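You operate a simulated robot arm through the tools that you are given. There is no shell and no other tool.

You run a simulated robot arm. Do the job below in one go: nothing can be reset, and whatever is moved stays where it is left.

JOB
Move the small oak shelf one hole up and stand the oil bottle under it.
Fine: each peg stays in its own column. Set down upright: square oil bottle.

Only the result counts: the job must be done as asked and must still hold three seconds after the hand-in. Knocking over, shifting, dropping, spilling or breaking anything else fails it.

ROBOT AND FRAMES
A 6-joint arm with a two-finger gripper, fixed in place. Base frame: the origin is at the foot of the arm, x ahead of it, y to its left, z up; the work surface is at about z = 88. Readings come in cm, rad, newtons and seconds.
Its first joint turns from -2.897 to 2.897 rad. Payload 2.45 kg.
The TCP is the grasp point between the finger pads, 2 cm short of the fingertips. In the tool frame z runs along the fingers and y along their closing line. The gripper opens to 14 cm. The gripper's body begins 16.8 cm behind the TCP.
Orientation is told as [roll, pitch, yaw] about the base's x, y, z axes, in that order, counted from this pose: with the fingers straight down and closing along the base's y, the tool's x points along the base's -x, its y along +y and its z along -z.

CONTROLS
- The arm moves only by the tool jog_arm. Its argument "motion" is a list of rows, each a list of 3 entries, a list of its own where there are three numbers: the shift along the tool's x, y, z in units of 30 mm (1.0 is 30 mm), then the turn, a rotation vector about the tool's x, y, z in units of 8 degrees (1.0 is 8 degrees), then the opening, from 0 (shut) to 1 (fully open). In form: [[[tx, ty, tz], [ax, ay, az], gripper], ...]. A call has 1 to 20 rows; each row shifts and turns the commanded pose from where the row before left it, along the tool's axes as they then stand. A call with a number of a shift or a turn outside -1 to 1 is refused whole. Rows are played at 5 a second. More than 5 cm and 0.15 rad between two rows, or a gripper value outside its range, and nothing of the call is played. A pose out of reach is approached as far as the arm can. The call stops where the force on the tool passes 40 N (or 10 N more than at its start, if that is more) or the arm is blocked; 0.2 s more then pass. The fingers move at their own pace (about 4.5 cm/s each) and stop on an object; they squeeze with about 26 N. The grip force told is the motor's: it shows also when the fingers shut on nothing. Time passes only in rows, and 0.2 s behind the last, so rows that do not move let the fingers close. The reply holds the time, the measured pose of the TCP, the force on the tool along the base axes, the opening and the grip force, in the units named above and with some noise, with the torque about the TCP (base axes, N m) and any sound that the robot's microphone picked up.
- Cameras (640 x 400 px; columns grow to the right, rows downward): "scene" is fixed at [40.07, -50.11, 169.81]; the picture's right is [0.82, -0.57, 0.00], its down [-0.33, -0.47, -0.82] and it looks along [0.47, 0.67, -0.57] (base axes); focal length 361 px, centre (320, 200). "wrist" rides on the gripper at [7.8, 1.1, -20.9] in the tool frame; the picture's right is [-0.14, 0.99, 0.00], its down [-0.92, -0.13, -0.37] and it looks along [-0.37, -0.05, 0.93] (tool axes); focal length 280 px, centre (320, 200). There is no depth. A picture from a camera that has moved, and an enlarged one, comes with that camera's place and axes in the base frame and with its lens.
- capture(camera): a new picture of that camera. The clock stands still meanwhile.
- close_up(camera, box): a new picture of the part [left, top, right, bottom] of that camera's present view, enlarged. The clock stands still meanwhile.
- sign_off(): hands the job in; it is judged then, once.

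Nothing tells you positions but the pictures and the camera data. Unless the task says otherwise, let go and move clear before handing in.

The tools are called after "Emit:" as a command line: name --argument value ..., lists and objects as JSON in quotes. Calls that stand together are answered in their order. jog_arm: Moves the arm, as the interface text tells. Its arguments: {"type":"object","properties":{"motion":{"type":"array"}},"required":["motion"]} The other tools are called the same way: capture (camera) takes a picture; close_up (camera, box) takes an enlarged picture of a part of a camera's view; sign_off () hands the job in.

At the start:

```text
time_s: 0.0
tcp_pos: [66.5, 24.41, 139.01]
tcp_rot: [-0.001, -0.001, 0.0]
wrist_force: [0.1, -1.0, 0.3]
ft_torque: [-0.04, 0.04, 0.0]
opening: 14.0
grip_force: 0.1
```

scene: 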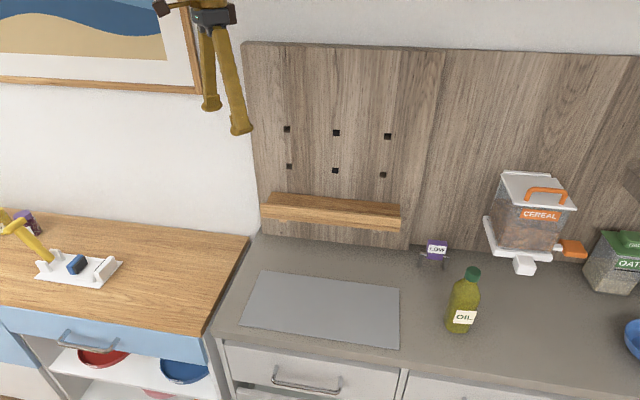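
wrist: 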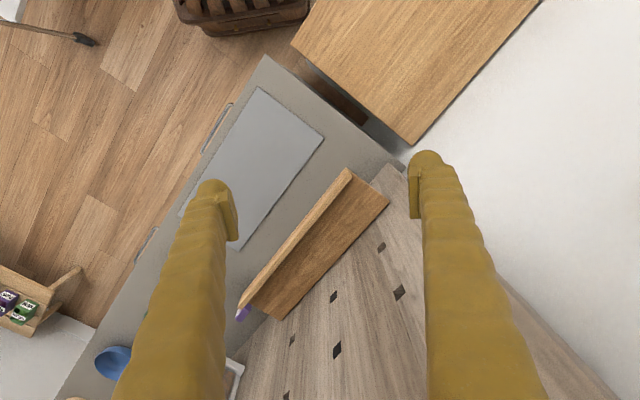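

I see a pegboard panel with a small oak shelf on it, two rows of square holes above the shelf, and an oil bottle on the counter to its right. I will look closer before moving anything.

Emit:
close_up --camera "scene" --box '[230, 100, 430, 260]'

Emit:
close_up --camera "scene" --box '[400, 220, 520, 345]'

Emit:
close_up --camera "wrist" --box '[200, 130, 440, 400]'

```text
2.50 times, centred on (330, 180) of scene
camera zoom: at [40.07, -50.11, 169.81], right [0.82, -0.57, 0.0], down [-0.33, -0.47, -0.82], along [0.47, 0.67, -0.57], focal length 902 px, centre (295, 250)
```

zoom: 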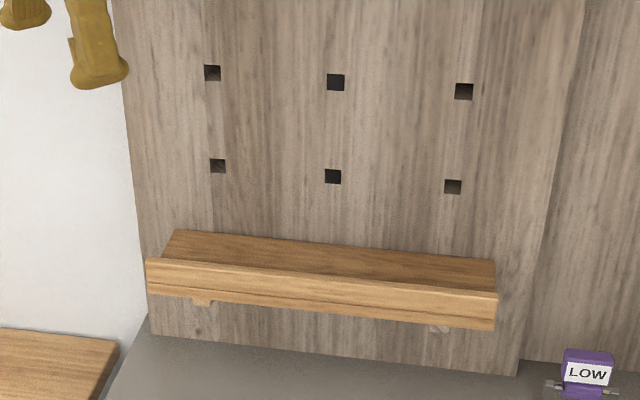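

```text
3.20 times, centred on (460, 282) of scene
camera zoom: at [40.07, -50.11, 169.81], right [0.82, -0.57, 0.0], down [-0.33, -0.47, -0.82], along [0.47, 0.67, -0.57], focal length 1154 px, centre (-128, -64)
```

zoom: 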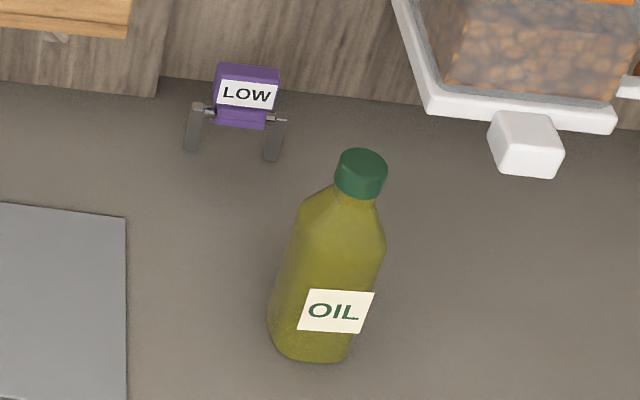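

```text
1.48 times, centred on (320, 265) of wrist
camera zoom: at [58.94, 25.55, 159.8], right [0.14, 0.99, 0.0], down [0.92, -0.13, 0.37], along [0.37, -0.05, -0.93], focal length 415 px, centre (320, 104)
```

zoom: 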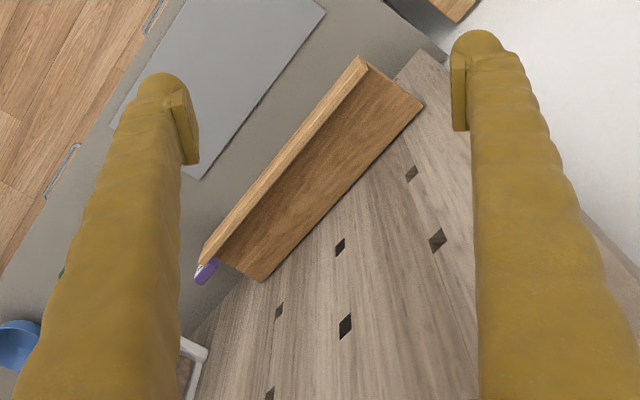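

The panel seems to be a vertical wall at about 45°, with the front face on x+y≈119.5. Holes are at 14 cm column and 12 cm row spacing, and the shelf sits at z≈103–108. I'll zoom in on the details under the shelf, the bottle and the purple "LOW" thing.

Emit:
close_up --camera "scene" --box '[255, 185, 335, 245]'

Emit:
close_up --camera "scene" --box '[335, 195, 415, 255]'

Emit:
close_up --camera "scene" --box '[410, 230, 490, 290]'

Emit:
close_up --camera "scene" --box '[430, 260, 500, 340]'

Emit:
close_up --camera "scene" --box '[0, 190, 140, 300]'

```text
6.67 times, centred on (295, 215) of scene
camera zoom: at [40.07, -50.11, 169.81], right [0.82, -0.57, 0.0], down [-0.33, -0.47, -0.82], along [0.47, 0.67, -0.57], focal length 2404 px, centre (487, 100)
```

zoom: 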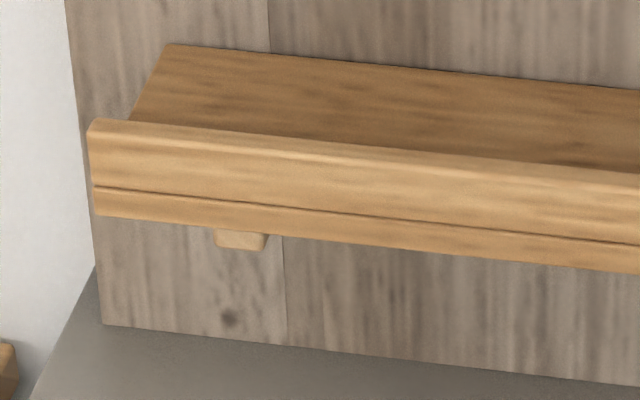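

```text
6.67 times, centred on (375, 225) of scene
camera zoom: at [40.07, -50.11, 169.81], right [0.82, -0.57, 0.0], down [-0.33, -0.47, -0.82], along [0.47, 0.67, -0.57], focal length 2404 px, centre (-47, 33)
```

zoom: 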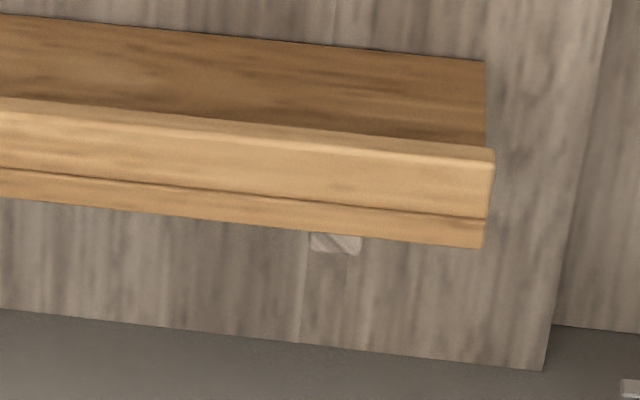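

```text
6.67 times, centred on (450, 260) of scene
camera zoom: at [40.07, -50.11, 169.81], right [0.82, -0.57, 0.0], down [-0.33, -0.47, -0.82], along [0.47, 0.67, -0.57], focal length 2404 px, centre (-547, -200)
```

zoom: 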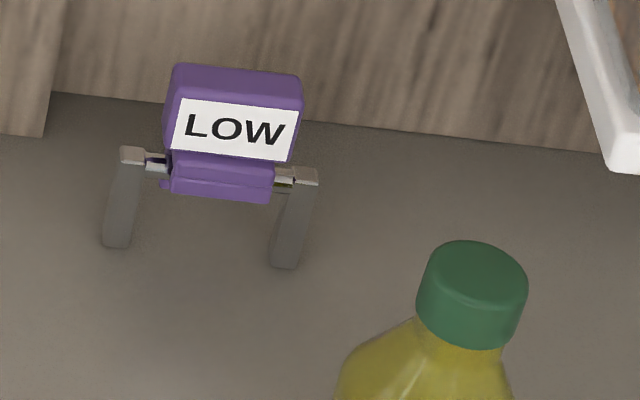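

```text
5.00 times, centred on (465, 300) of scene
camera zoom: at [40.07, -50.11, 169.81], right [0.82, -0.57, 0.0], down [-0.33, -0.47, -0.82], along [0.47, 0.67, -0.57], focal length 1803 px, centre (-405, -300)
```

zoom: 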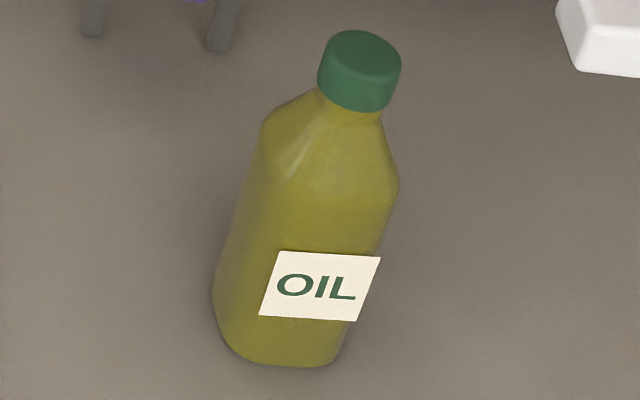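

```text
3.64 times, centred on (70, 245) of scene
camera zoom: at [40.07, -50.11, 169.81], right [0.82, -0.57, 0.0], down [-0.33, -0.47, -0.82], along [0.47, 0.67, -0.57], focal length 1311 px, centre (1229, 36)
```

zoom: 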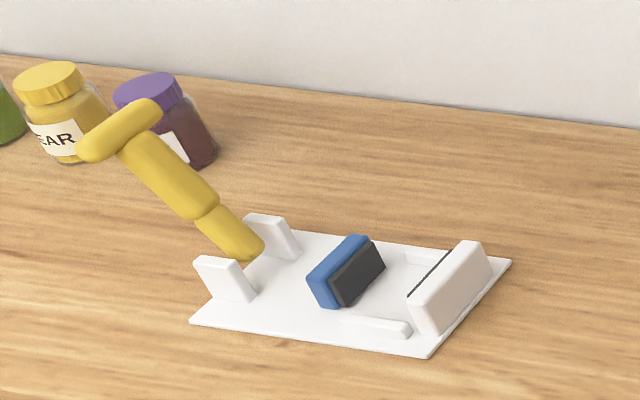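

The shelf has a raised front lip and two small supports underneath, near the s=38 and s=66 columns. I'll turn the gripper to point horizontally at the wall so the wrist camera can see the mounting.

Emit:
jog_arm --motion '[[[0, 0, 0], [0, 0, 1], 0.6], [[0, 0, 0], [0, 0, 1], 0.6], [[0, 0, 0], [0, 0, 1], 0.6], [[0, 0, 0], [0, 0, 1], 0.6], [[0, 0, 0], [0, 0, 1], 0.6], [[0, 0, 0], [0, 0, 0.625], 0.6], [[0, 0, 0], [-1, 0, 0], 0.6], [[0, 0, 0], [-1, 0, 0], 0.6], [[0, 0, 0], [-1, 0, 0], 0.6], [[0, 0, 0], [-1, 0, 0], 0.6], [[0, 0, 0], [-1, 0, 0], 0.6], [[0, 0, 0], [-1, 0, 0], 0.6]]'

```text
time_s: 2.6
tcp_pos: [66.7, 24.41, 138.95]
tcp_rot: [0.84, 0.0, -0.786]
wrist_force: [0.9, 0.5, 0.2]
ft_torque: [0.01, 0.01, 0.01]
opening: 8.39
grip_force: 0.0
```

Emit:
capture --camera "wrist"

Emit:
capture --camera "scene"

```text
taken
camera wrist: at [50.73, 19.48, 153.68], right [0.57, 0.37, 0.74], down [0.4, -0.91, 0.15], along [0.72, 0.21, -0.66], focal length 280 px, centre (320, 200)
```

wrist: 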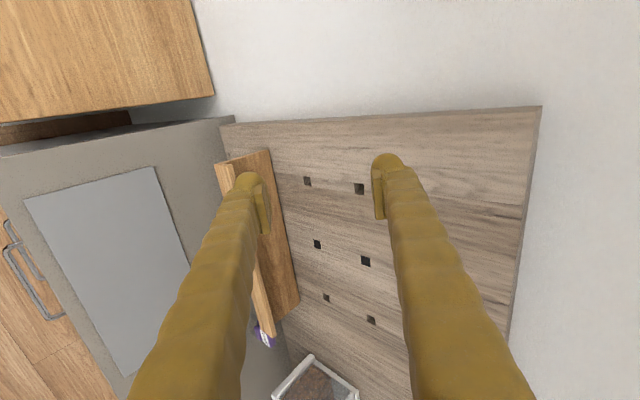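

```text
taken
```

scene: 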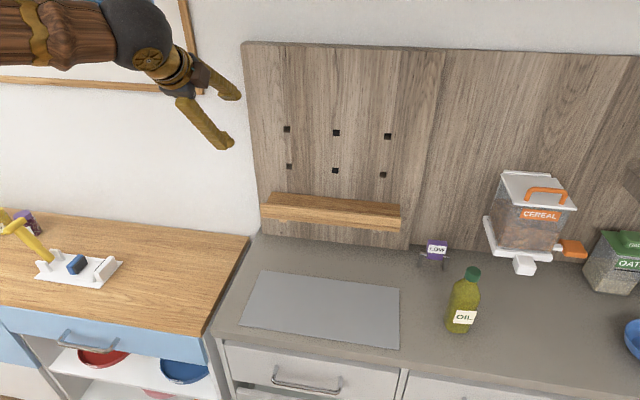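

Tilt is working; I'll finish the turn to horizontal, back off from the wall and come down to about shelf height for a look.

Emit:
jog_arm --motion '[[[0, 0, -0.5], [-1, 0, 0], 0.6], [[0, 0, -0.5], [-1, 0, 0], 0.6], [[0, 0, -0.5], [-1, 0, 0], 0.6], [[0, 0, -0.5], [-1, 0, 0], 0.6], [[0, 0, -0.5], [-1, 0, 0], 0.6], [[0, 0, -0.5], [-0.25, 0, 0], 0.6], [[0, -1, -0.5], [0, 0, 0], 0.6], [[0, -1, -0.5], [0, 0, 0], 0.6], [[0, -1, -0.5], [0, 0, 0], 0.6], [[0, -1, 0], [0, 0, 0], 0.6]]'

```text
time_s: 4.8
tcp_pos: [57.52, 15.4, 130.31]
tcp_rot: [1.571, 0.0, -0.785]
wrist_force: [0.0, -0.2, 0.7]
ft_torque: [0.0, -0.02, -0.02]
opening: 8.41
grip_force: 0.1
```

The tool is now horizontal toward the wall. Lowering and moving right to see the shelf's front and underside.

Emit:
jog_arm --motion '[[[-0.6, -1, 0], [0, 0, 0], 0.6], [[-0.6, -1, 0], [0, 0, 0], 0.6], [[-0.6, -1, 0], [0, 0, 0], 0.6], [[-0.6, -1, 0], [0, 0, 0], 0.6], [[-0.6, -1, 0], [0, 0, 0], 0.6], [[-0.6, -1, 0], [0, 0, 0], 0.6], [[-0.6, -1, 0], [0, 0, 0], 0.6], [[-0.6, -1, 0], [0, 0, 0], 0.6], [[0, -1, 0], [0, 0, 0], 0.6]]'

Emit:
capture --camera "wrist"

Emit:
capture --camera "scene"

```text
time_s: 6.8
tcp_pos: [67.83, 5.29, 103.12]
tcp_rot: [1.571, 0.0, -0.786]
wrist_force: [0.1, -0.2, 0.2]
ft_torque: [0.01, 0.01, 0.01]
opening: 8.42
grip_force: 0.2
```

```text
taken
camera wrist: at [47.72, -3.92, 104.15], right [0.1, -0.1, 0.99], down [0.39, -0.91, -0.13], along [0.92, 0.4, -0.05], focal length 280 px, centre (320, 200)
```

wrist: 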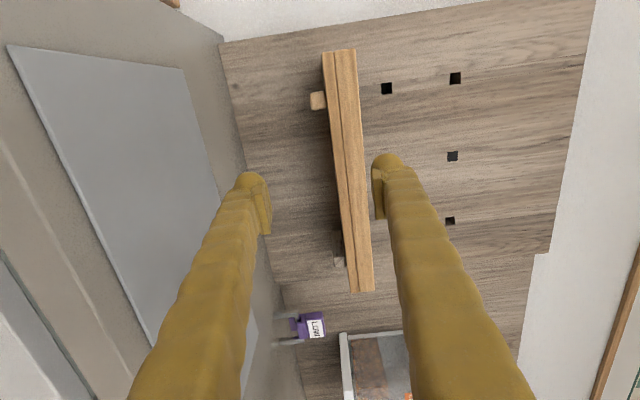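

```text
taken
```

scene: 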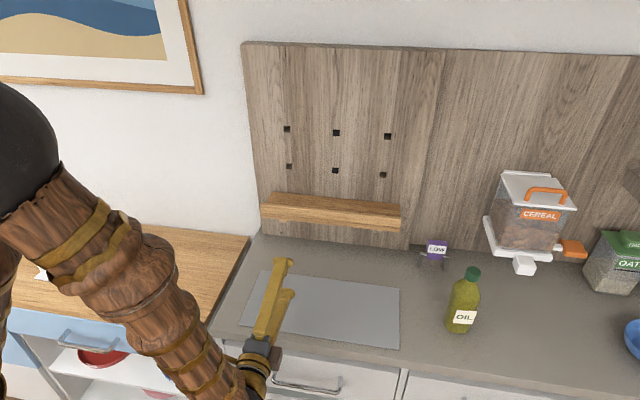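

The arm reaches this pose well. Zooming the wrist view on the shelf underside and its two pegs.

Emit:
close_up --camera "wrist" --box '[270, 40, 400, 140]'

Emit:
close_up --camera "wrist" --box '[270, 200, 400, 300]'

```text
4.00 times, centred on (335, 90) of wrist
camera zoom: at [47.72, -3.92, 104.15], right [0.1, -0.1, 0.99], down [0.39, -0.91, -0.13], along [0.92, 0.4, -0.05], focal length 1122 px, centre (260, 640)
```

zoom: 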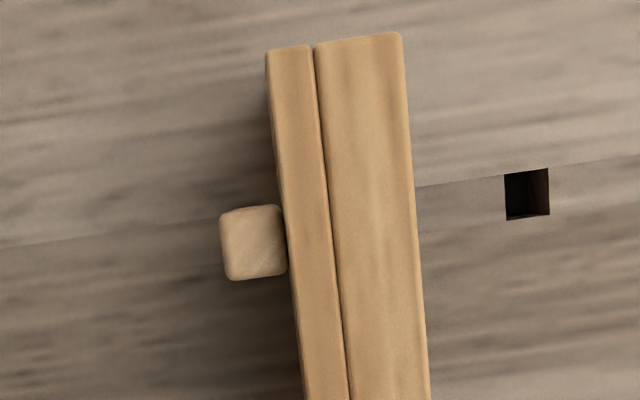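

```text
4.00 times, centred on (335, 250) of wrist
camera zoom: at [47.72, -3.92, 104.15], right [0.1, -0.1, 0.99], down [0.39, -0.91, -0.13], along [0.92, 0.4, -0.05], focal length 1122 px, centre (260, 0)
```

zoom: 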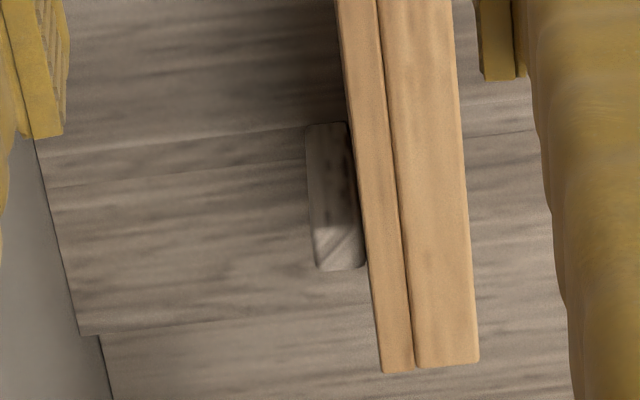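

The shelf appears to rest on two separate square pegs, a light oak one at the left column and a greyer one at the right, both sticking about 10 cm out of the row at z≈104. I'll drop lower to look at the underside and confirm this.

Emit:
jog_arm --motion '[[[0, -1, 0], [0, 0, 0], 0.6], [[0, -0.8, 0], [0, 0, 0], 0.6], [[0, 0, 0], [-0.8, 0, 0], 0.6], [[0, 0, 0], [-0.7, 0, 0], 0.6]]'

Emit:
capture --camera "wrist"

Emit:
close_up --camera "wrist" --box '[250, 40, 410, 160]'

Emit:
close_up --camera "wrist" --box '[250, 180, 410, 300]'

```text
time_s: 7.8
tcp_pos: [68.29, 5.18, 97.78]
tcp_rot: [1.783, 0.0, -0.785]
wrist_force: [0.1, -0.2, 1.3]
ft_torque: [0.02, 0.02, -0.01]
opening: 8.41
grip_force: 0.0
out of reach, approached as far as the arm can: row 2
```

```text
taken
camera wrist: at [48.3, -3.86, 94.46], right [-0.05, -0.24, 0.97], down [0.42, -0.89, -0.2], along [0.91, 0.39, 0.14], focal length 280 px, centre (320, 200)
```

wrist: 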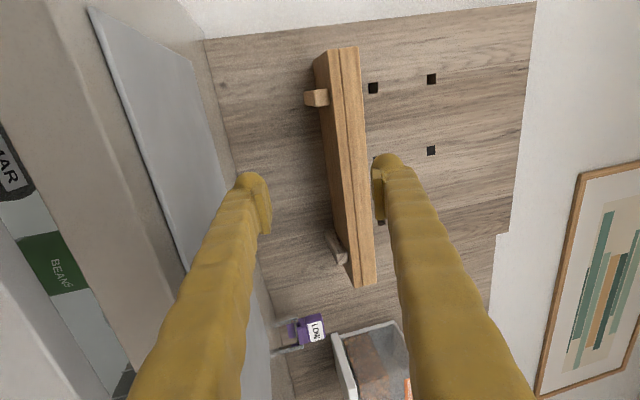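

```text
3.33 times, centred on (330, 100) of wrist
camera zoom: at [48.3, -3.86, 94.46], right [-0.05, -0.24, 0.97], down [0.42, -0.89, -0.2], along [0.91, 0.39, 0.14], focal length 935 px, centre (287, 533)
```

zoom: 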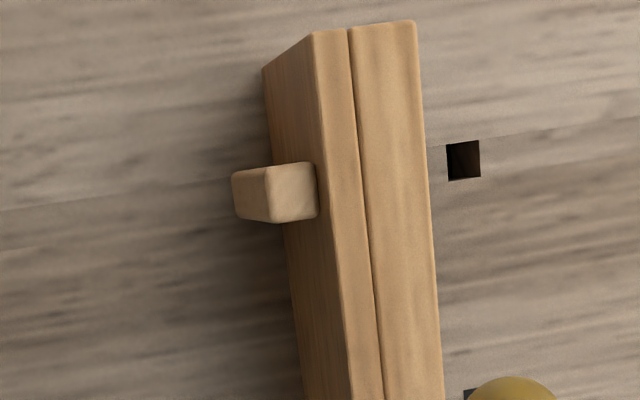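

```text
3.33 times, centred on (330, 240) of wrist
camera zoom: at [48.3, -3.86, 94.46], right [-0.05, -0.24, 0.97], down [0.42, -0.89, -0.2], along [0.91, 0.39, 0.14], focal length 935 px, centre (287, 67)
```

zoom: 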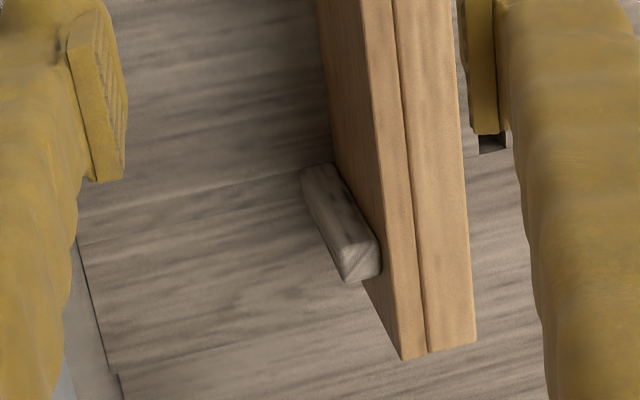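

The shelf rests on two loose square pegs, so the plan is: lift the shelf by its lip from above and park it on the grey mat, move each peg up one hole, put the shelf back, then move the bottle. First I'll rise, point the tool down with the fingers closing toward the wall, and check reach above the lip.

Emit:
jog_arm --motion '[[[0, 0, 0], [0.8, 0, 0], 0.5], [[0, 0, 0], [0.7, 0, 0], 0.5], [[0, 1, 0], [0, 0, 0], 0.5], [[0, 1, 0], [0, 0, 0], 0.5], [[0, 1, 0], [0, 0, 0], 0.5], [[0, 1, 0], [0, 0, 0], 0.5], [[0, 1, 0], [0, 0, 0], 0.5], [[0, 1, 0], [0, 0, 0], 0.5], [[0, 1, 0], [0, 0, 0], 0.5], [[0, 1, 0], [0, 0, 0], 0.5], [[0, 1, 0], [0, 0, 0], 0.5], [[0, 1, 0], [0, 0, 0], 0.5]]'

Emit:
jog_arm --motion '[[[0, 0, 0], [1, 0, 0], 0.4], [[0, 0, 0], [1, 0, 0], 0.4], [[0, 0, 0], [1, 0, 0], 0.4], [[0, 0, 0], [1, 0, 0], 0.4], [[0, 0, 0], [1, 0, 0], 0.4], [[0, 0, 0], [1, 0, 0], 0.4], [[0, 0, 0], [1, 0, 0], 0.4], [[0, 0, 0], [1, 0, 0], 0.4], [[0, 0, 0], [1, 0, 0], 0.4], [[0, 0, 0], [1, 0, 0], 0.4], [[0, 0, 0], [1, 0, 0], 0.4], [[0, 0, 0], [0.25, 0, 0], 0.4]]'

```text
time_s: 10.4
tcp_pos: [68.21, 5.21, 127.82]
tcp_rot: [1.571, 0.0, -0.785]
wrist_force: [0.1, -0.3, -0.1]
ft_torque: [0.04, -0.01, -0.01]
opening: 6.98
grip_force: 0.1
```

```text
time_s: 13.0
tcp_pos: [68.25, 5.12, 127.9]
tcp_rot: [-0.001, 0.0, -0.782]
wrist_force: [0.7, -0.8, -0.6]
ft_torque: [-0.01, -0.03, -0.01]
opening: 5.6
grip_force: 0.1
```

Tool is pointing down with fingers closing toward the wall. Moving over toward the shelf lip at z≈128 and checking the view.

Emit:
jog_arm --motion '[[[-0.5, 1, 0], [0, 0, 0], 0.4], [[-0.5, 1, 0], [0, 0, 0], 0.4], [[-0.5, 1, 0], [0, 0, 0], 0.4], [[-0.5, 1, 0], [0, 0, 0], 0.4], [[-0.5, 1, 0], [0, 0, 0], 0.4], [[0, 1, 0], [0, 0, 0], 0.4]]'

Emit:
capture --camera "wrist"

Emit:
capture --camera "scene"

```text
time_s: 14.4
tcp_pos: [86.3, 12.61, 127.72]
tcp_rot: [0.0, -0.001, -0.784]
wrist_force: [-0.4, 0.9, 0.4]
ft_torque: [0.06, -0.04, -0.01]
opening: 5.59
grip_force: 0.2
```

```text
taken
camera wrist: at [81.71, 18.96, 148.6], right [0.8, 0.6, 0.0], down [0.56, -0.74, 0.37], along [0.22, -0.29, -0.93], focal length 280 px, centre (320, 200)
```

wrist: 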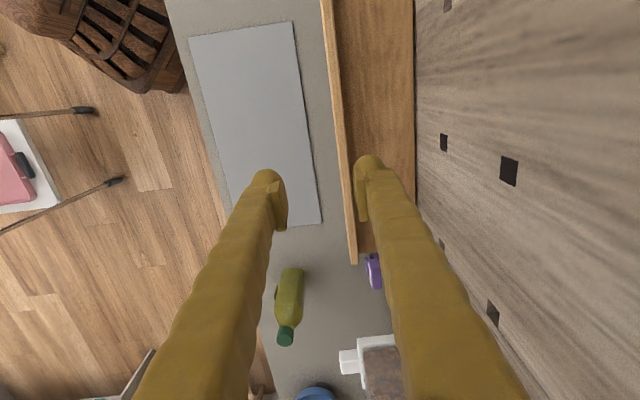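

```text
taken
```

scene: 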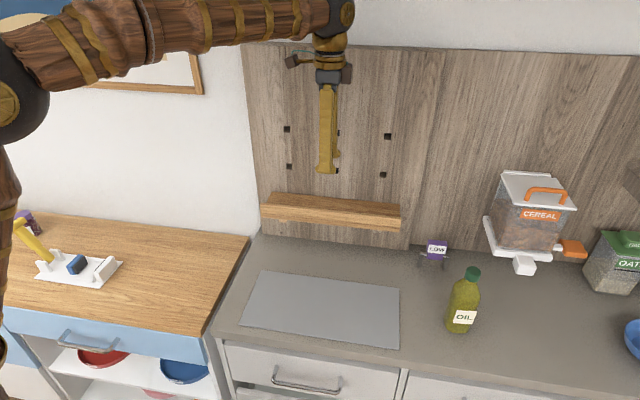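

Reach is fine here. Zooming in to locate the lip's front and back edges and shelf ends precisely.

Emit:
close_up --camera "wrist" --box '[290, 0, 450, 100]'

Emit:
close_up --camera "wrist" --box '[290, 180, 450, 280]'

```text
4.00 times, centred on (370, 50) of wrist
camera zoom: at [81.71, 18.96, 148.6], right [0.8, 0.6, 0.0], down [0.56, -0.74, 0.37], along [0.22, -0.29, -0.93], focal length 1122 px, centre (120, 800)
```

zoom: 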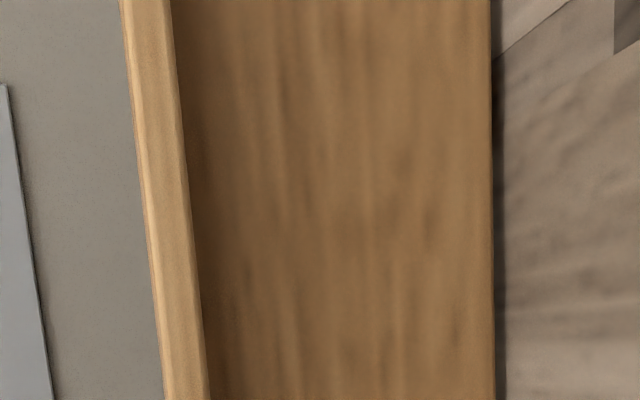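

```text
4.00 times, centred on (370, 230) of wrist
camera zoom: at [81.71, 18.96, 148.6], right [0.8, 0.6, 0.0], down [0.56, -0.74, 0.37], along [0.22, -0.29, -0.93], focal length 1122 px, centre (120, 80)
```

zoom: 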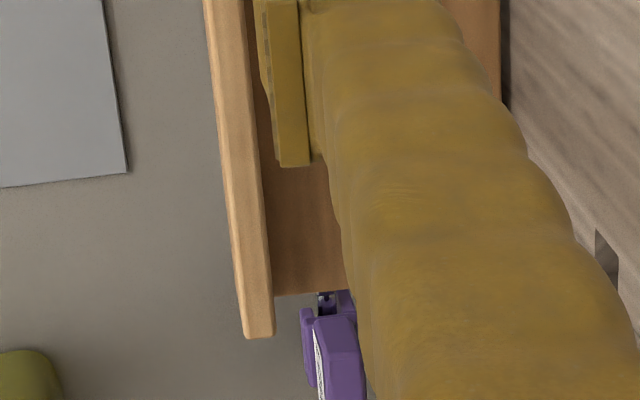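

Lip is about 1.4 cm thick, centred at n≈73.3, top at z≈109.2, and the shelf spans s≈32.0–72.3. I'll move over the lip and lower to just above it for a check.

Emit:
jog_arm --motion '[[[0, 0.56, 0.5], [0, 0, 0], 0.35], [[0, 0.56, 0.7], [0, 0, 0], 0.35], [[0, 0, 1], [0, 0, 0], 0.35], [[0, 0, 1], [0, 0, 0], 0.35], [[0, 0, 1], [0, 0, 0], 0.35], [[0, 0, 0.8], [0, 0, 0], 0.35]]'

Emit:
capture --camera "wrist"

Emit:
close_up --camera "scene" --box '[260, 100, 420, 240]'

```text
time_s: 15.8
tcp_pos: [88.71, 15.15, 112.9]
tcp_rot: [-0.001, 0.001, -0.785]
wrist_force: [1.3, 0.3, 0.3]
ft_torque: [0.0, -0.02, -0.01]
opening: 4.92
grip_force: 0.0
```

```text
taken
camera wrist: at [84.07, 21.41, 133.71], right [0.8, 0.6, 0.0], down [0.56, -0.74, 0.37], along [0.22, -0.29, -0.93], focal length 280 px, centre (320, 200)
```

wrist: 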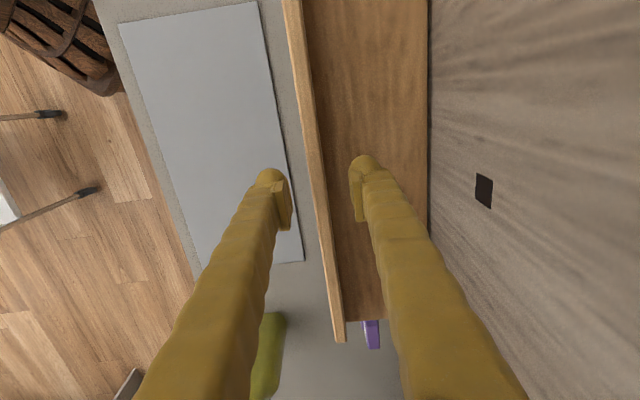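

```text
2.86 times, centred on (340, 170) of scene
camera zoom: at [40.07, -50.11, 169.81], right [0.82, -0.57, 0.0], down [-0.33, -0.47, -0.82], along [0.47, 0.67, -0.57], focal length 1030 px, centre (263, 286)
```

zoom: 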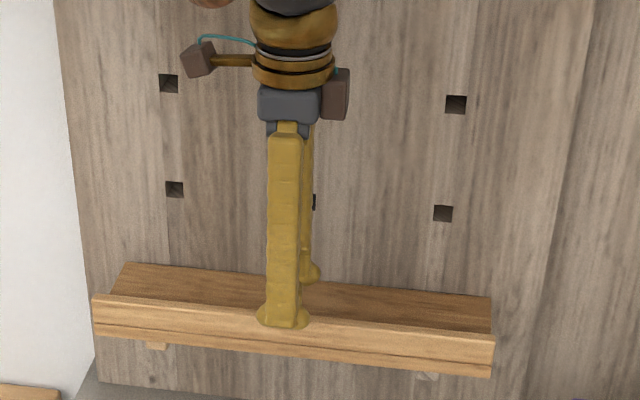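

Emit:
close_up --camera "wrist" --box '[260, 150, 380, 250]'

```text
4.00 times, centred on (320, 200) of wrist
camera zoom: at [84.07, 21.41, 133.71], right [0.8, 0.6, 0.0], down [0.56, -0.74, 0.37], along [0.22, -0.29, -0.93], focal length 1122 px, centre (320, 200)
```

zoom: 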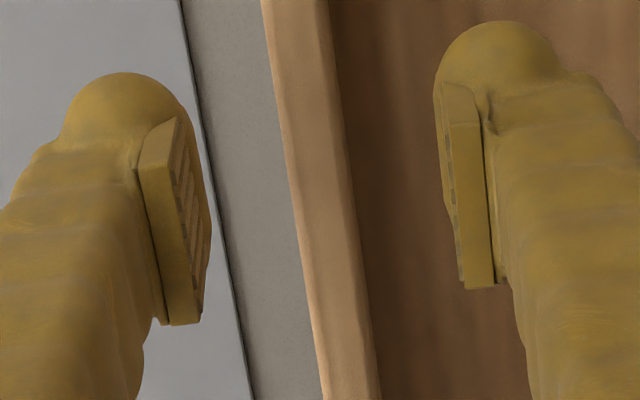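

The lip is centred between the fingers. Descending about 4 cm so the fingertips straddle the lip just above the board, then closing.

Emit:
jog_arm --motion '[[[0, 0, 0.5], [0, 0, 0], 0.35], [[0, 0, 0.5], [0, 0, 0], 0.35], [[0, 0, 0.35], [0, 0, 0], 0.35], [[0, 0, 0], [0, 0, 0], 0.35], [[0, 0, 0], [0, 0, 0], 0.35]]'

```text
time_s: 17.0
tcp_pos: [88.65, 14.96, 108.81]
tcp_rot: [0.0, 0.0, -0.787]
wrist_force: [-1.0, -0.2, 0.0]
ft_torque: [-0.04, 0.01, -0.01]
opening: 4.88
grip_force: 0.0
```

Emit:
jog_arm --motion '[[[0, 0, 0], [0, 0, 0], 0.2], [[0, 0, 0], [0, 0, 0], 0.1], [[0, 0, 0], [0, 0, 0], 0.0], [[0, 0, 0], [0, 0, 0], 0.0], [[0, 0, 0], [0, 0, 0], 0.0], [[0, 0, 0], [0, 0, 0], 0.0]]'

Emit:
close_up --camera "scene" --box '[250, 100, 420, 250]'

```text
time_s: 18.4
tcp_pos: [88.66, 15.0, 108.73]
tcp_rot: [-0.001, -0.001, -0.785]
wrist_force: [-1.2, -0.4, -0.6]
ft_torque: [0.04, -0.01, -0.03]
opening: 1.33
grip_force: 26.0
```

```text
2.67 times, centred on (335, 175) of scene
camera zoom: at [40.07, -50.11, 169.81], right [0.82, -0.57, 0.0], down [-0.33, -0.47, -0.82], along [0.47, 0.67, -0.57], focal length 962 px, centre (280, 267)
```

zoom: 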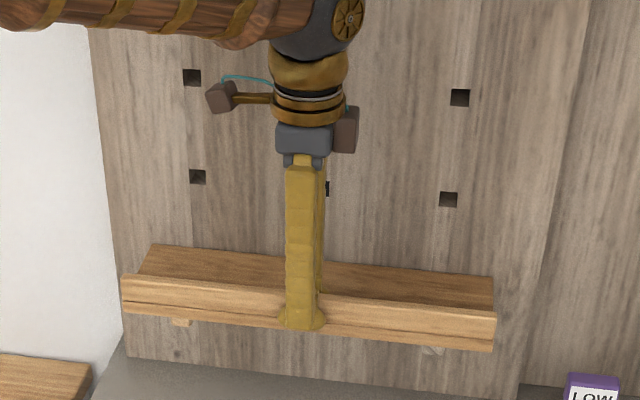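

Lip is pinched (1.33 cm, 26 N). Lifting slightly to see whether the shelf comes free of the pegs.

Emit:
jog_arm --motion '[[[0, 0, -0.1], [0, 0, 0], 0], [[0, 0, -0.1], [0, 0, 0], 0], [[0, 0, -0.1], [0, 0, 0], 0], [[0, 0, 0], [0, 0, 0], 0], [[0, 0, 0], [0, 0, 0], 0]]'

Emit:
close_up --camera "scene" --box '[250, 100, 420, 250]'

```text
time_s: 19.6
tcp_pos: [88.58, 15.02, 109.62]
tcp_rot: [0.001, 0.0, -0.785]
wrist_force: [-0.5, -0.3, 0.8]
ft_torque: [0.0, -0.02, -0.02]
opening: 1.33
grip_force: 26.1
```

```text
2.67 times, centred on (335, 175) of scene
camera zoom: at [40.07, -50.11, 169.81], right [0.82, -0.57, 0.0], down [-0.33, -0.47, -0.82], along [0.47, 0.67, -0.57], focal length 962 px, centre (280, 267)
```

zoom: 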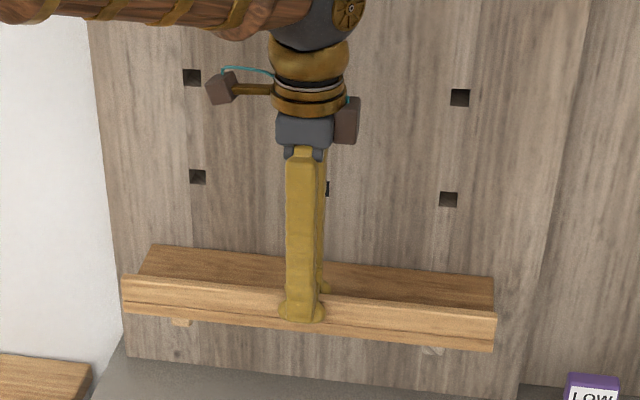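

Emit:
close_up --camera "scene" --box '[255, 185, 335, 245]'

Emit:
close_up --camera "scene" --box '[335, 195, 415, 255]'

Emit:
capture --camera "wrist"

```text
6.67 times, centred on (295, 215) of scene
camera zoom: at [40.07, -50.11, 169.81], right [0.82, -0.57, 0.0], down [-0.33, -0.47, -0.82], along [0.47, 0.67, -0.57], focal length 2404 px, centre (487, 100)
```

zoom: 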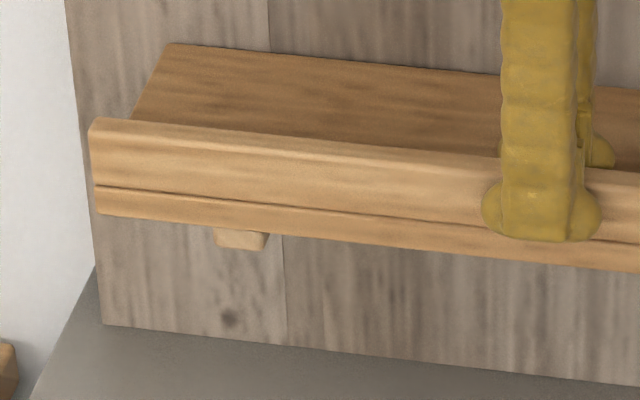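

```text
6.67 times, centred on (375, 225) of scene
camera zoom: at [40.07, -50.11, 169.81], right [0.82, -0.57, 0.0], down [-0.33, -0.47, -0.82], along [0.47, 0.67, -0.57], focal length 2404 px, centre (-47, 33)
```

zoom: 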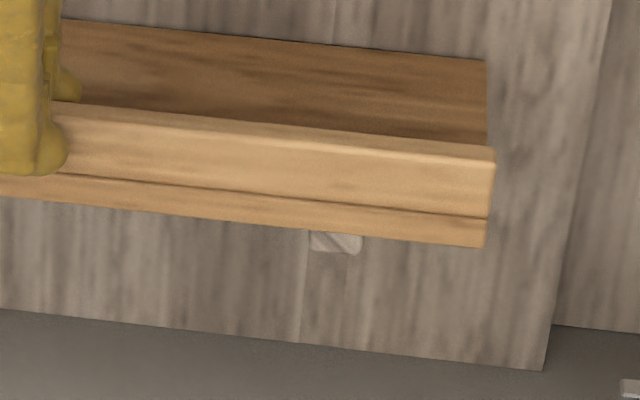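

```text
taken
camera wrist: at [84.03, 21.27, 130.52], right [0.8, 0.6, 0.0], down [0.56, -0.74, 0.37], along [0.22, -0.29, -0.93], focal length 280 px, centre (320, 200)
```

wrist: 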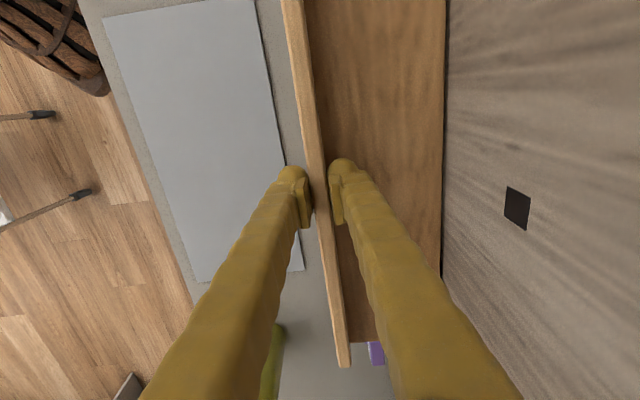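

The shelf hardly moved, so the fingers seem to have slid up the lip. I'll jog a little more in small steps and read the forces during the motion.

Emit:
jog_arm --motion '[[[0, 0, -0.1], [0, 0, 0], 0]]'

Emit:
close_up --camera "scene" --box '[255, 185, 335, 245]'

```text
time_s: 20.0
tcp_pos: [88.63, 14.91, 109.92]
tcp_rot: [-0.002, -0.001, -0.785]
wrist_force: [0.1, 0.3, 0.6]
ft_torque: [-0.1, 0.03, 0.01]
opening: 1.34
grip_force: 26.0
```

```text
6.67 times, centred on (295, 215) of scene
camera zoom: at [40.07, -50.11, 169.81], right [0.82, -0.57, 0.0], down [-0.33, -0.47, -0.82], along [0.47, 0.67, -0.57], focal length 2404 px, centre (487, 100)
```

zoom: 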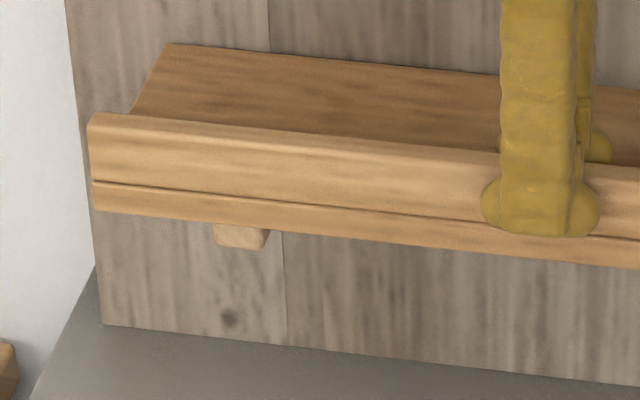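

Emit:
close_up --camera "wrist" --box '[260, 130, 380, 250]'

Emit:
close_up --camera "scene" --box '[310, 180, 370, 230]'

Emit:
close_up --camera "scene" --box '[335, 195, 415, 255]'

```text
3.33 times, centred on (320, 190) of wrist
camera zoom: at [84.02, 21.31, 130.78], right [0.8, 0.6, 0.0], down [0.56, -0.74, 0.37], along [0.22, -0.29, -0.93], focal length 935 px, centre (320, 233)
```

zoom: 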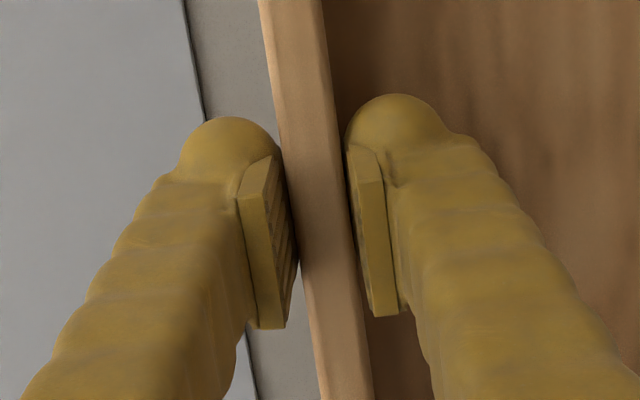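

```text
8.00 times, centred on (340, 205) of scene
camera zoom: at [40.07, -50.11, 169.81], right [0.82, -0.57, 0.0], down [-0.33, -0.47, -0.82], along [0.47, 0.67, -0.57], focal length 2885 px, centre (160, 160)
```

zoom: 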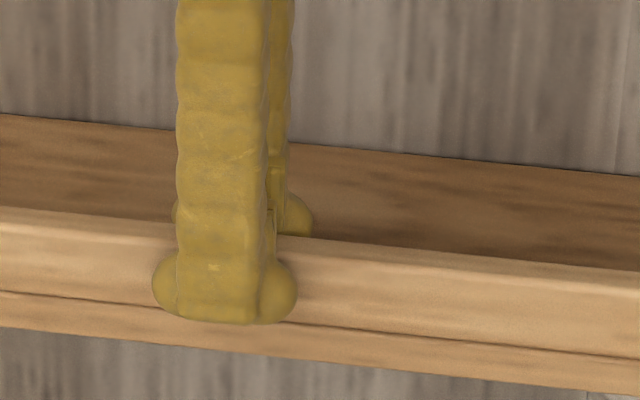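

```text
6.67 times, centred on (375, 225) of scene
camera zoom: at [40.07, -50.11, 169.81], right [0.82, -0.57, 0.0], down [-0.33, -0.47, -0.82], along [0.47, 0.67, -0.57], focal length 2404 px, centre (-47, 33)
```

zoom: 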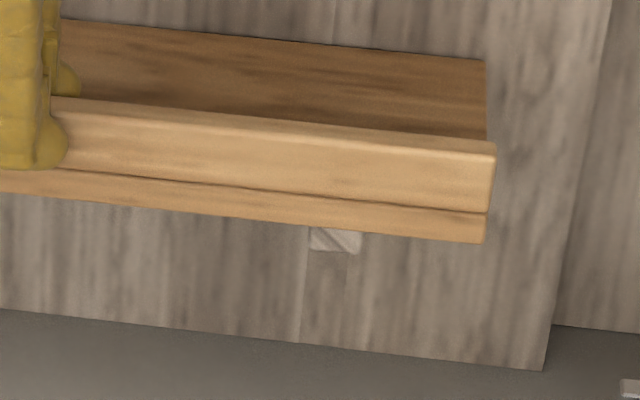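

Emit:
jog_arm --motion '[[[0, 0, -0.1], [0, 0, 0], 0], [[0, 0, -0.1], [0, 0, 0], 0]]'

Emit:
close_up --camera "scene" --box '[255, 185, 335, 245]'

Emit:
close_up --camera "scene" --box '[335, 195, 415, 255]'

```text
time_s: 20.6
tcp_pos: [88.55, 14.98, 110.44]
tcp_rot: [0.001, 0.0, -0.787]
wrist_force: [0.2, 0.4, -3.8]
ft_torque: [-0.11, 0.12, 0.03]
opening: 1.29
grip_force: 25.8
```

```text
6.67 times, centred on (295, 215) of scene
camera zoom: at [40.07, -50.11, 169.81], right [0.82, -0.57, 0.0], down [-0.33, -0.47, -0.82], along [0.47, 0.67, -0.57], focal length 2404 px, centre (487, 100)
```

zoom: 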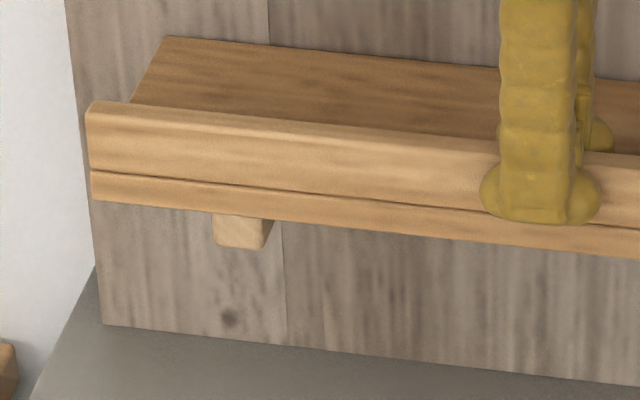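

```text
6.67 times, centred on (375, 225) of scene
camera zoom: at [40.07, -50.11, 169.81], right [0.82, -0.57, 0.0], down [-0.33, -0.47, -0.82], along [0.47, 0.67, -0.57], focal length 2404 px, centre (-47, 33)
```

zoom: 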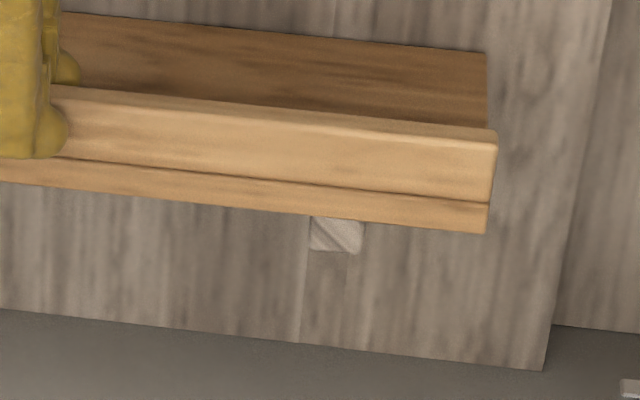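

The shelf is now free of the pegs (about 3.8 N, so ~0.4 kg), the pegs stayed in place, and it hangs about 2° low at the back. Lifting a few more cm gently while easing away from the wall.

Emit:
jog_arm --motion '[[[0, -0.03, -0.15], [0, 0, 0], 0], [[0, -0.06, -0.2], [0, 0, 0], 0], [[0, -0.1, -0.2], [0, 0, 0], 0], [[0, -0.1, -0.2], [0, 0, 0], 0], [[0, -0.1, -0.2], [0, 0, 0], 0], [[0, -0.1, -0.2], [0, 0, 0], 0]]'

Emit:
close_up --camera "scene" --box '[240, 100, 430, 260]'

Emit:
capture --camera "wrist"

```text
time_s: 22.0
tcp_pos: [87.48, 13.99, 114.06]
tcp_rot: [0.0, 0.0, -0.786]
wrist_force: [-1.1, 0.6, -3.9]
ft_torque: [-0.14, 0.13, -0.02]
opening: 1.29
grip_force: 26.2
```

```text
2.50 times, centred on (335, 180) of scene
camera zoom: at [40.07, -50.11, 169.81], right [0.82, -0.57, 0.0], down [-0.33, -0.47, -0.82], along [0.47, 0.67, -0.57], focal length 902 px, centre (282, 250)
```

zoom: 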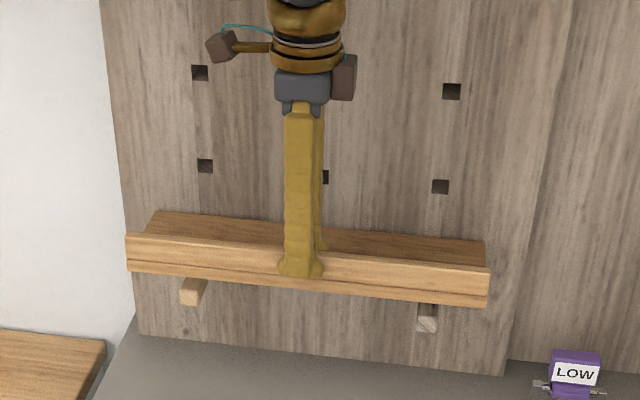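

```text
taken
camera wrist: at [82.94, 20.34, 134.9], right [0.8, 0.6, 0.0], down [0.56, -0.74, 0.37], along [0.22, -0.29, -0.93], focal length 280 px, centre (320, 200)
```

wrist: 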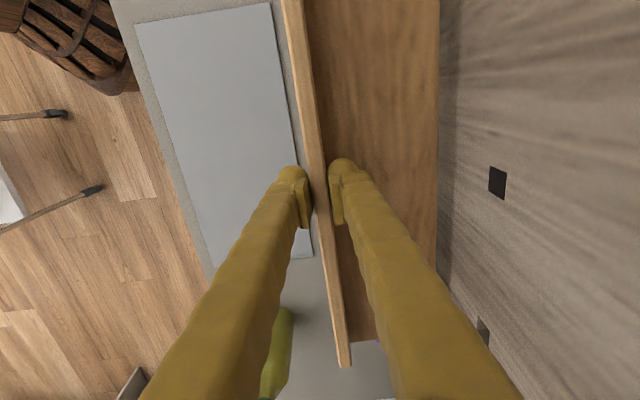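

The shelf is held steadily. Carrying it back over the mat (about 16 cm away from the wall) and lowering toward it.

Emit:
jog_arm --motion '[[[0, -0.3, 0], [0, 0, 0], 0], [[0, -0.5, 0], [0, 0, 0], 0], [[0, -0.5, 0], [0, 0, 0], 0], [[0, -0.5, 0], [0, 0, 0], 0], [[0, -0.5, 0], [0, 0, 0], 0], [[0, -0.5, 0], [0, 0, 0], 0], [[0, -0.5, 0], [0, 0, 0], 0], [[0, -0.5, 0.2], [0, 0, 0], 0], [[0, -0.5, 0.4], [0, 0, 0], 0], [[0, -0.5, 0.5], [0, 0, 0], 0], [[0, -0.3, 0.5], [0, 0, 0], 0], [[0, 0, 0.5], [0, 0, 0], 0], [[0, 0, 0.5], [0, 0, 0], 0], [[0, 0, 0.5], [0, 0, 0], 0], [[0, 0, 0.5], [0, 0, 0], 0], [[0, 0, 0.5], [0, 0, 0], 0]]'

Emit:
capture --camera "scene"

Emit:
capture --camera "wrist"

```text
time_s: 25.4
tcp_pos: [76.77, 3.17, 101.79]
tcp_rot: [-0.001, 0.0, -0.786]
wrist_force: [0.3, -0.5, -4.1]
ft_torque: [-0.09, 0.13, 0.0]
opening: 1.32
grip_force: 26.3
```

```text
taken
```

scene: 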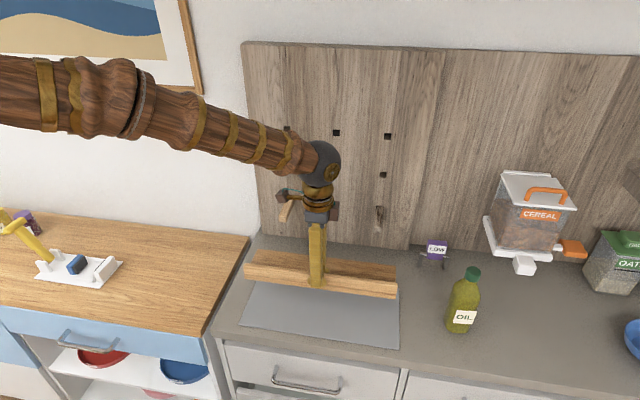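

```text
taken
camera wrist: at [72.16, 9.53, 122.54], right [0.8, 0.6, 0.0], down [0.56, -0.74, 0.37], along [0.22, -0.29, -0.93], focal length 280 px, centre (320, 200)
```

wrist: 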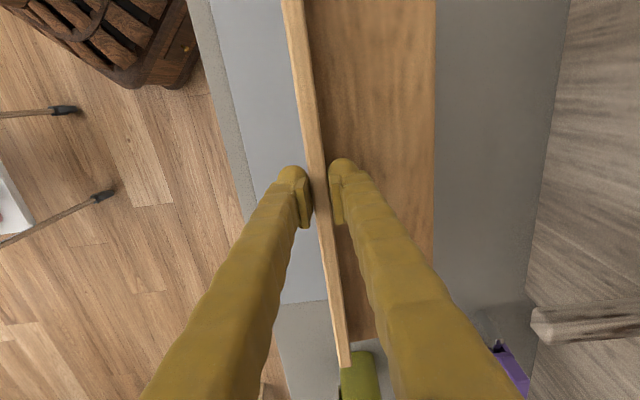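

Shelf is over the mat, clear of the bottle. Lowering to just above the surface, then in small steps until it rests.

Emit:
jog_arm --motion '[[[0, 0, 0.5], [0, 0, 0], 0], [[0, 0, 0.5], [0, 0, 0], 0], [[0, 0, 0.5], [0, 0, 0], 0], [[0, 0, 0.4], [0, 0, 0], 0], [[0, 0, 0.2], [0, 0, 0], 0], [[0, 0, 0.1], [0, 0, 0], 0]]'

Emit:
close_up --camera "scene" --box '[220, 210, 420, 360]'

```text
time_s: 26.8
tcp_pos: [76.72, 3.33, 95.06]
tcp_rot: [0.0, -0.001, -0.785]
wrist_force: [0.5, -0.6, -3.2]
ft_torque: [-0.08, 0.08, -0.03]
opening: 1.31
grip_force: 26.1
```

```text
2.67 times, centred on (320, 285) of scene
camera zoom: at [40.07, -50.11, 169.81], right [0.82, -0.57, 0.0], down [-0.33, -0.47, -0.82], along [0.47, 0.67, -0.57], focal length 962 px, centre (320, -27)
```

zoom: 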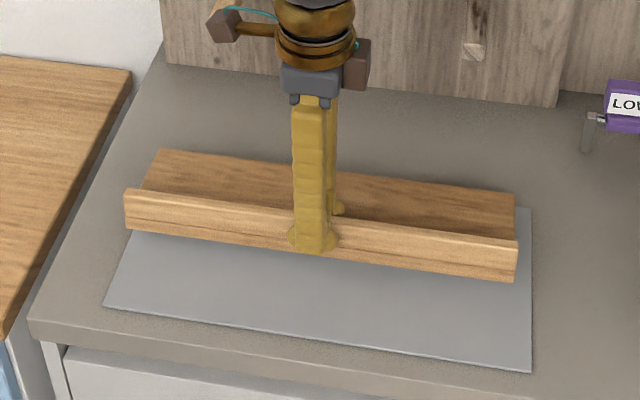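

Emit:
jog_arm --motion '[[[0, 0, 0.1], [0, 0, 0], 0], [[0, 0, 0.1], [0, 0, 0], 0], [[0, 0, 0], [0, 0, 0], 0]]'

Emit:
close_up --camera "scene" --box '[220, 210, 420, 360]'

```text
time_s: 27.6
tcp_pos: [76.64, 3.21, 94.64]
tcp_rot: [0.0, -0.001, -0.786]
wrist_force: [-0.5, -0.5, -4.1]
ft_torque: [-0.1, 0.12, 0.03]
opening: 1.33
grip_force: 25.6
```

```text
2.67 times, centred on (320, 285) of scene
camera zoom: at [40.07, -50.11, 169.81], right [0.82, -0.57, 0.0], down [-0.33, -0.47, -0.82], along [0.47, 0.67, -0.57], focal length 962 px, centre (320, -27)
```

zoom: 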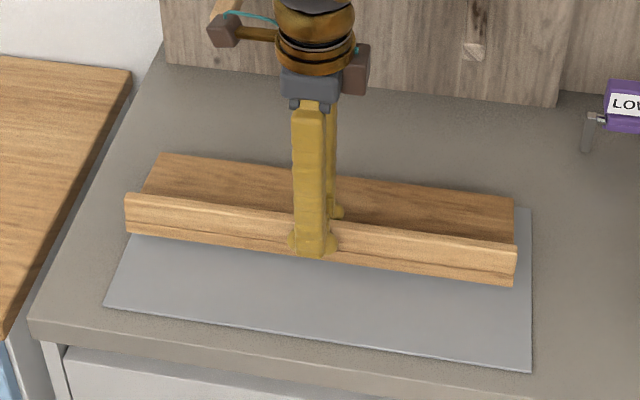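

Still hanging free. I'll continue lowering in small steps.

Emit:
jog_arm --motion '[[[0, 0, 0.1], [0, 0, 0], 0], [[0, 0, 0.1], [0, 0, 0], 0]]'

Emit:
jog_arm --motion '[[[0, 0, 0.1], [0, 0, 0], 0], [[0, 0, 0], [0, 0, 0], 0]]'

Emit:
close_up --camera "scene" --box '[220, 210, 420, 360]'

```text
time_s: 28.2
tcp_pos: [76.68, 3.07, 93.96]
tcp_rot: [0.001, -0.001, -0.786]
wrist_force: [-0.3, -0.7, -2.8]
ft_torque: [-0.08, -0.02, 0.03]
opening: 1.33
grip_force: 26.3
```

```text
time_s: 28.8
tcp_pos: [76.78, 3.15, 93.74]
tcp_rot: [0.0, -0.001, -0.786]
wrist_force: [-0.9, -0.3, -2.9]
ft_torque: [-0.04, 0.04, 0.01]
opening: 1.3
grip_force: 26.2
```

```text
2.67 times, centred on (320, 285) of scene
camera zoom: at [40.07, -50.11, 169.81], right [0.82, -0.57, 0.0], down [-0.33, -0.47, -0.82], along [0.47, 0.67, -0.57], focal length 962 px, centre (320, -27)
```

zoom: 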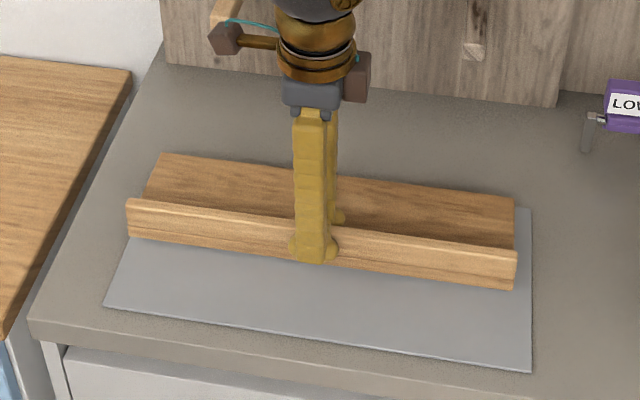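

The back edge has touched down; the front is still slightly up. Lowering the last few millimetres.

Emit:
jog_arm --motion '[[[0, 0, 0.07], [0, 0, 0], 0], [[0, 0, 0], [0, 0, 0], 0]]'

Emit:
jog_arm --motion '[[[0, 0, 0.07], [0, 0, 0], 0], [[0, 0, 0], [0, 0, 0], 0]]'

Emit:
close_up --camera "scene" --box '[220, 210, 420, 360]'

```text
time_s: 29.4
tcp_pos: [76.62, 3.16, 93.39]
tcp_rot: [-0.001, 0.0, -0.785]
wrist_force: [-0.1, -0.4, -2.2]
ft_torque: [-0.09, -0.02, 0.04]
opening: 1.32
grip_force: 26.2
```

```text
time_s: 30.0
tcp_pos: [76.71, 3.12, 93.14]
tcp_rot: [0.0, 0.001, -0.787]
wrist_force: [-1.6, 0.3, -2.1]
ft_torque: [0.0, 0.05, 0.01]
opening: 1.31
grip_force: 26.2
```

```text
2.67 times, centred on (320, 285) of scene
camera zoom: at [40.07, -50.11, 169.81], right [0.82, -0.57, 0.0], down [-0.33, -0.47, -0.82], along [0.47, 0.67, -0.57], focal length 962 px, centre (320, -27)
```

zoom: 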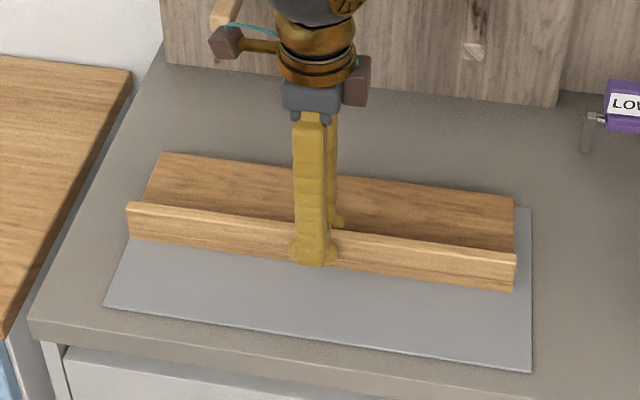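

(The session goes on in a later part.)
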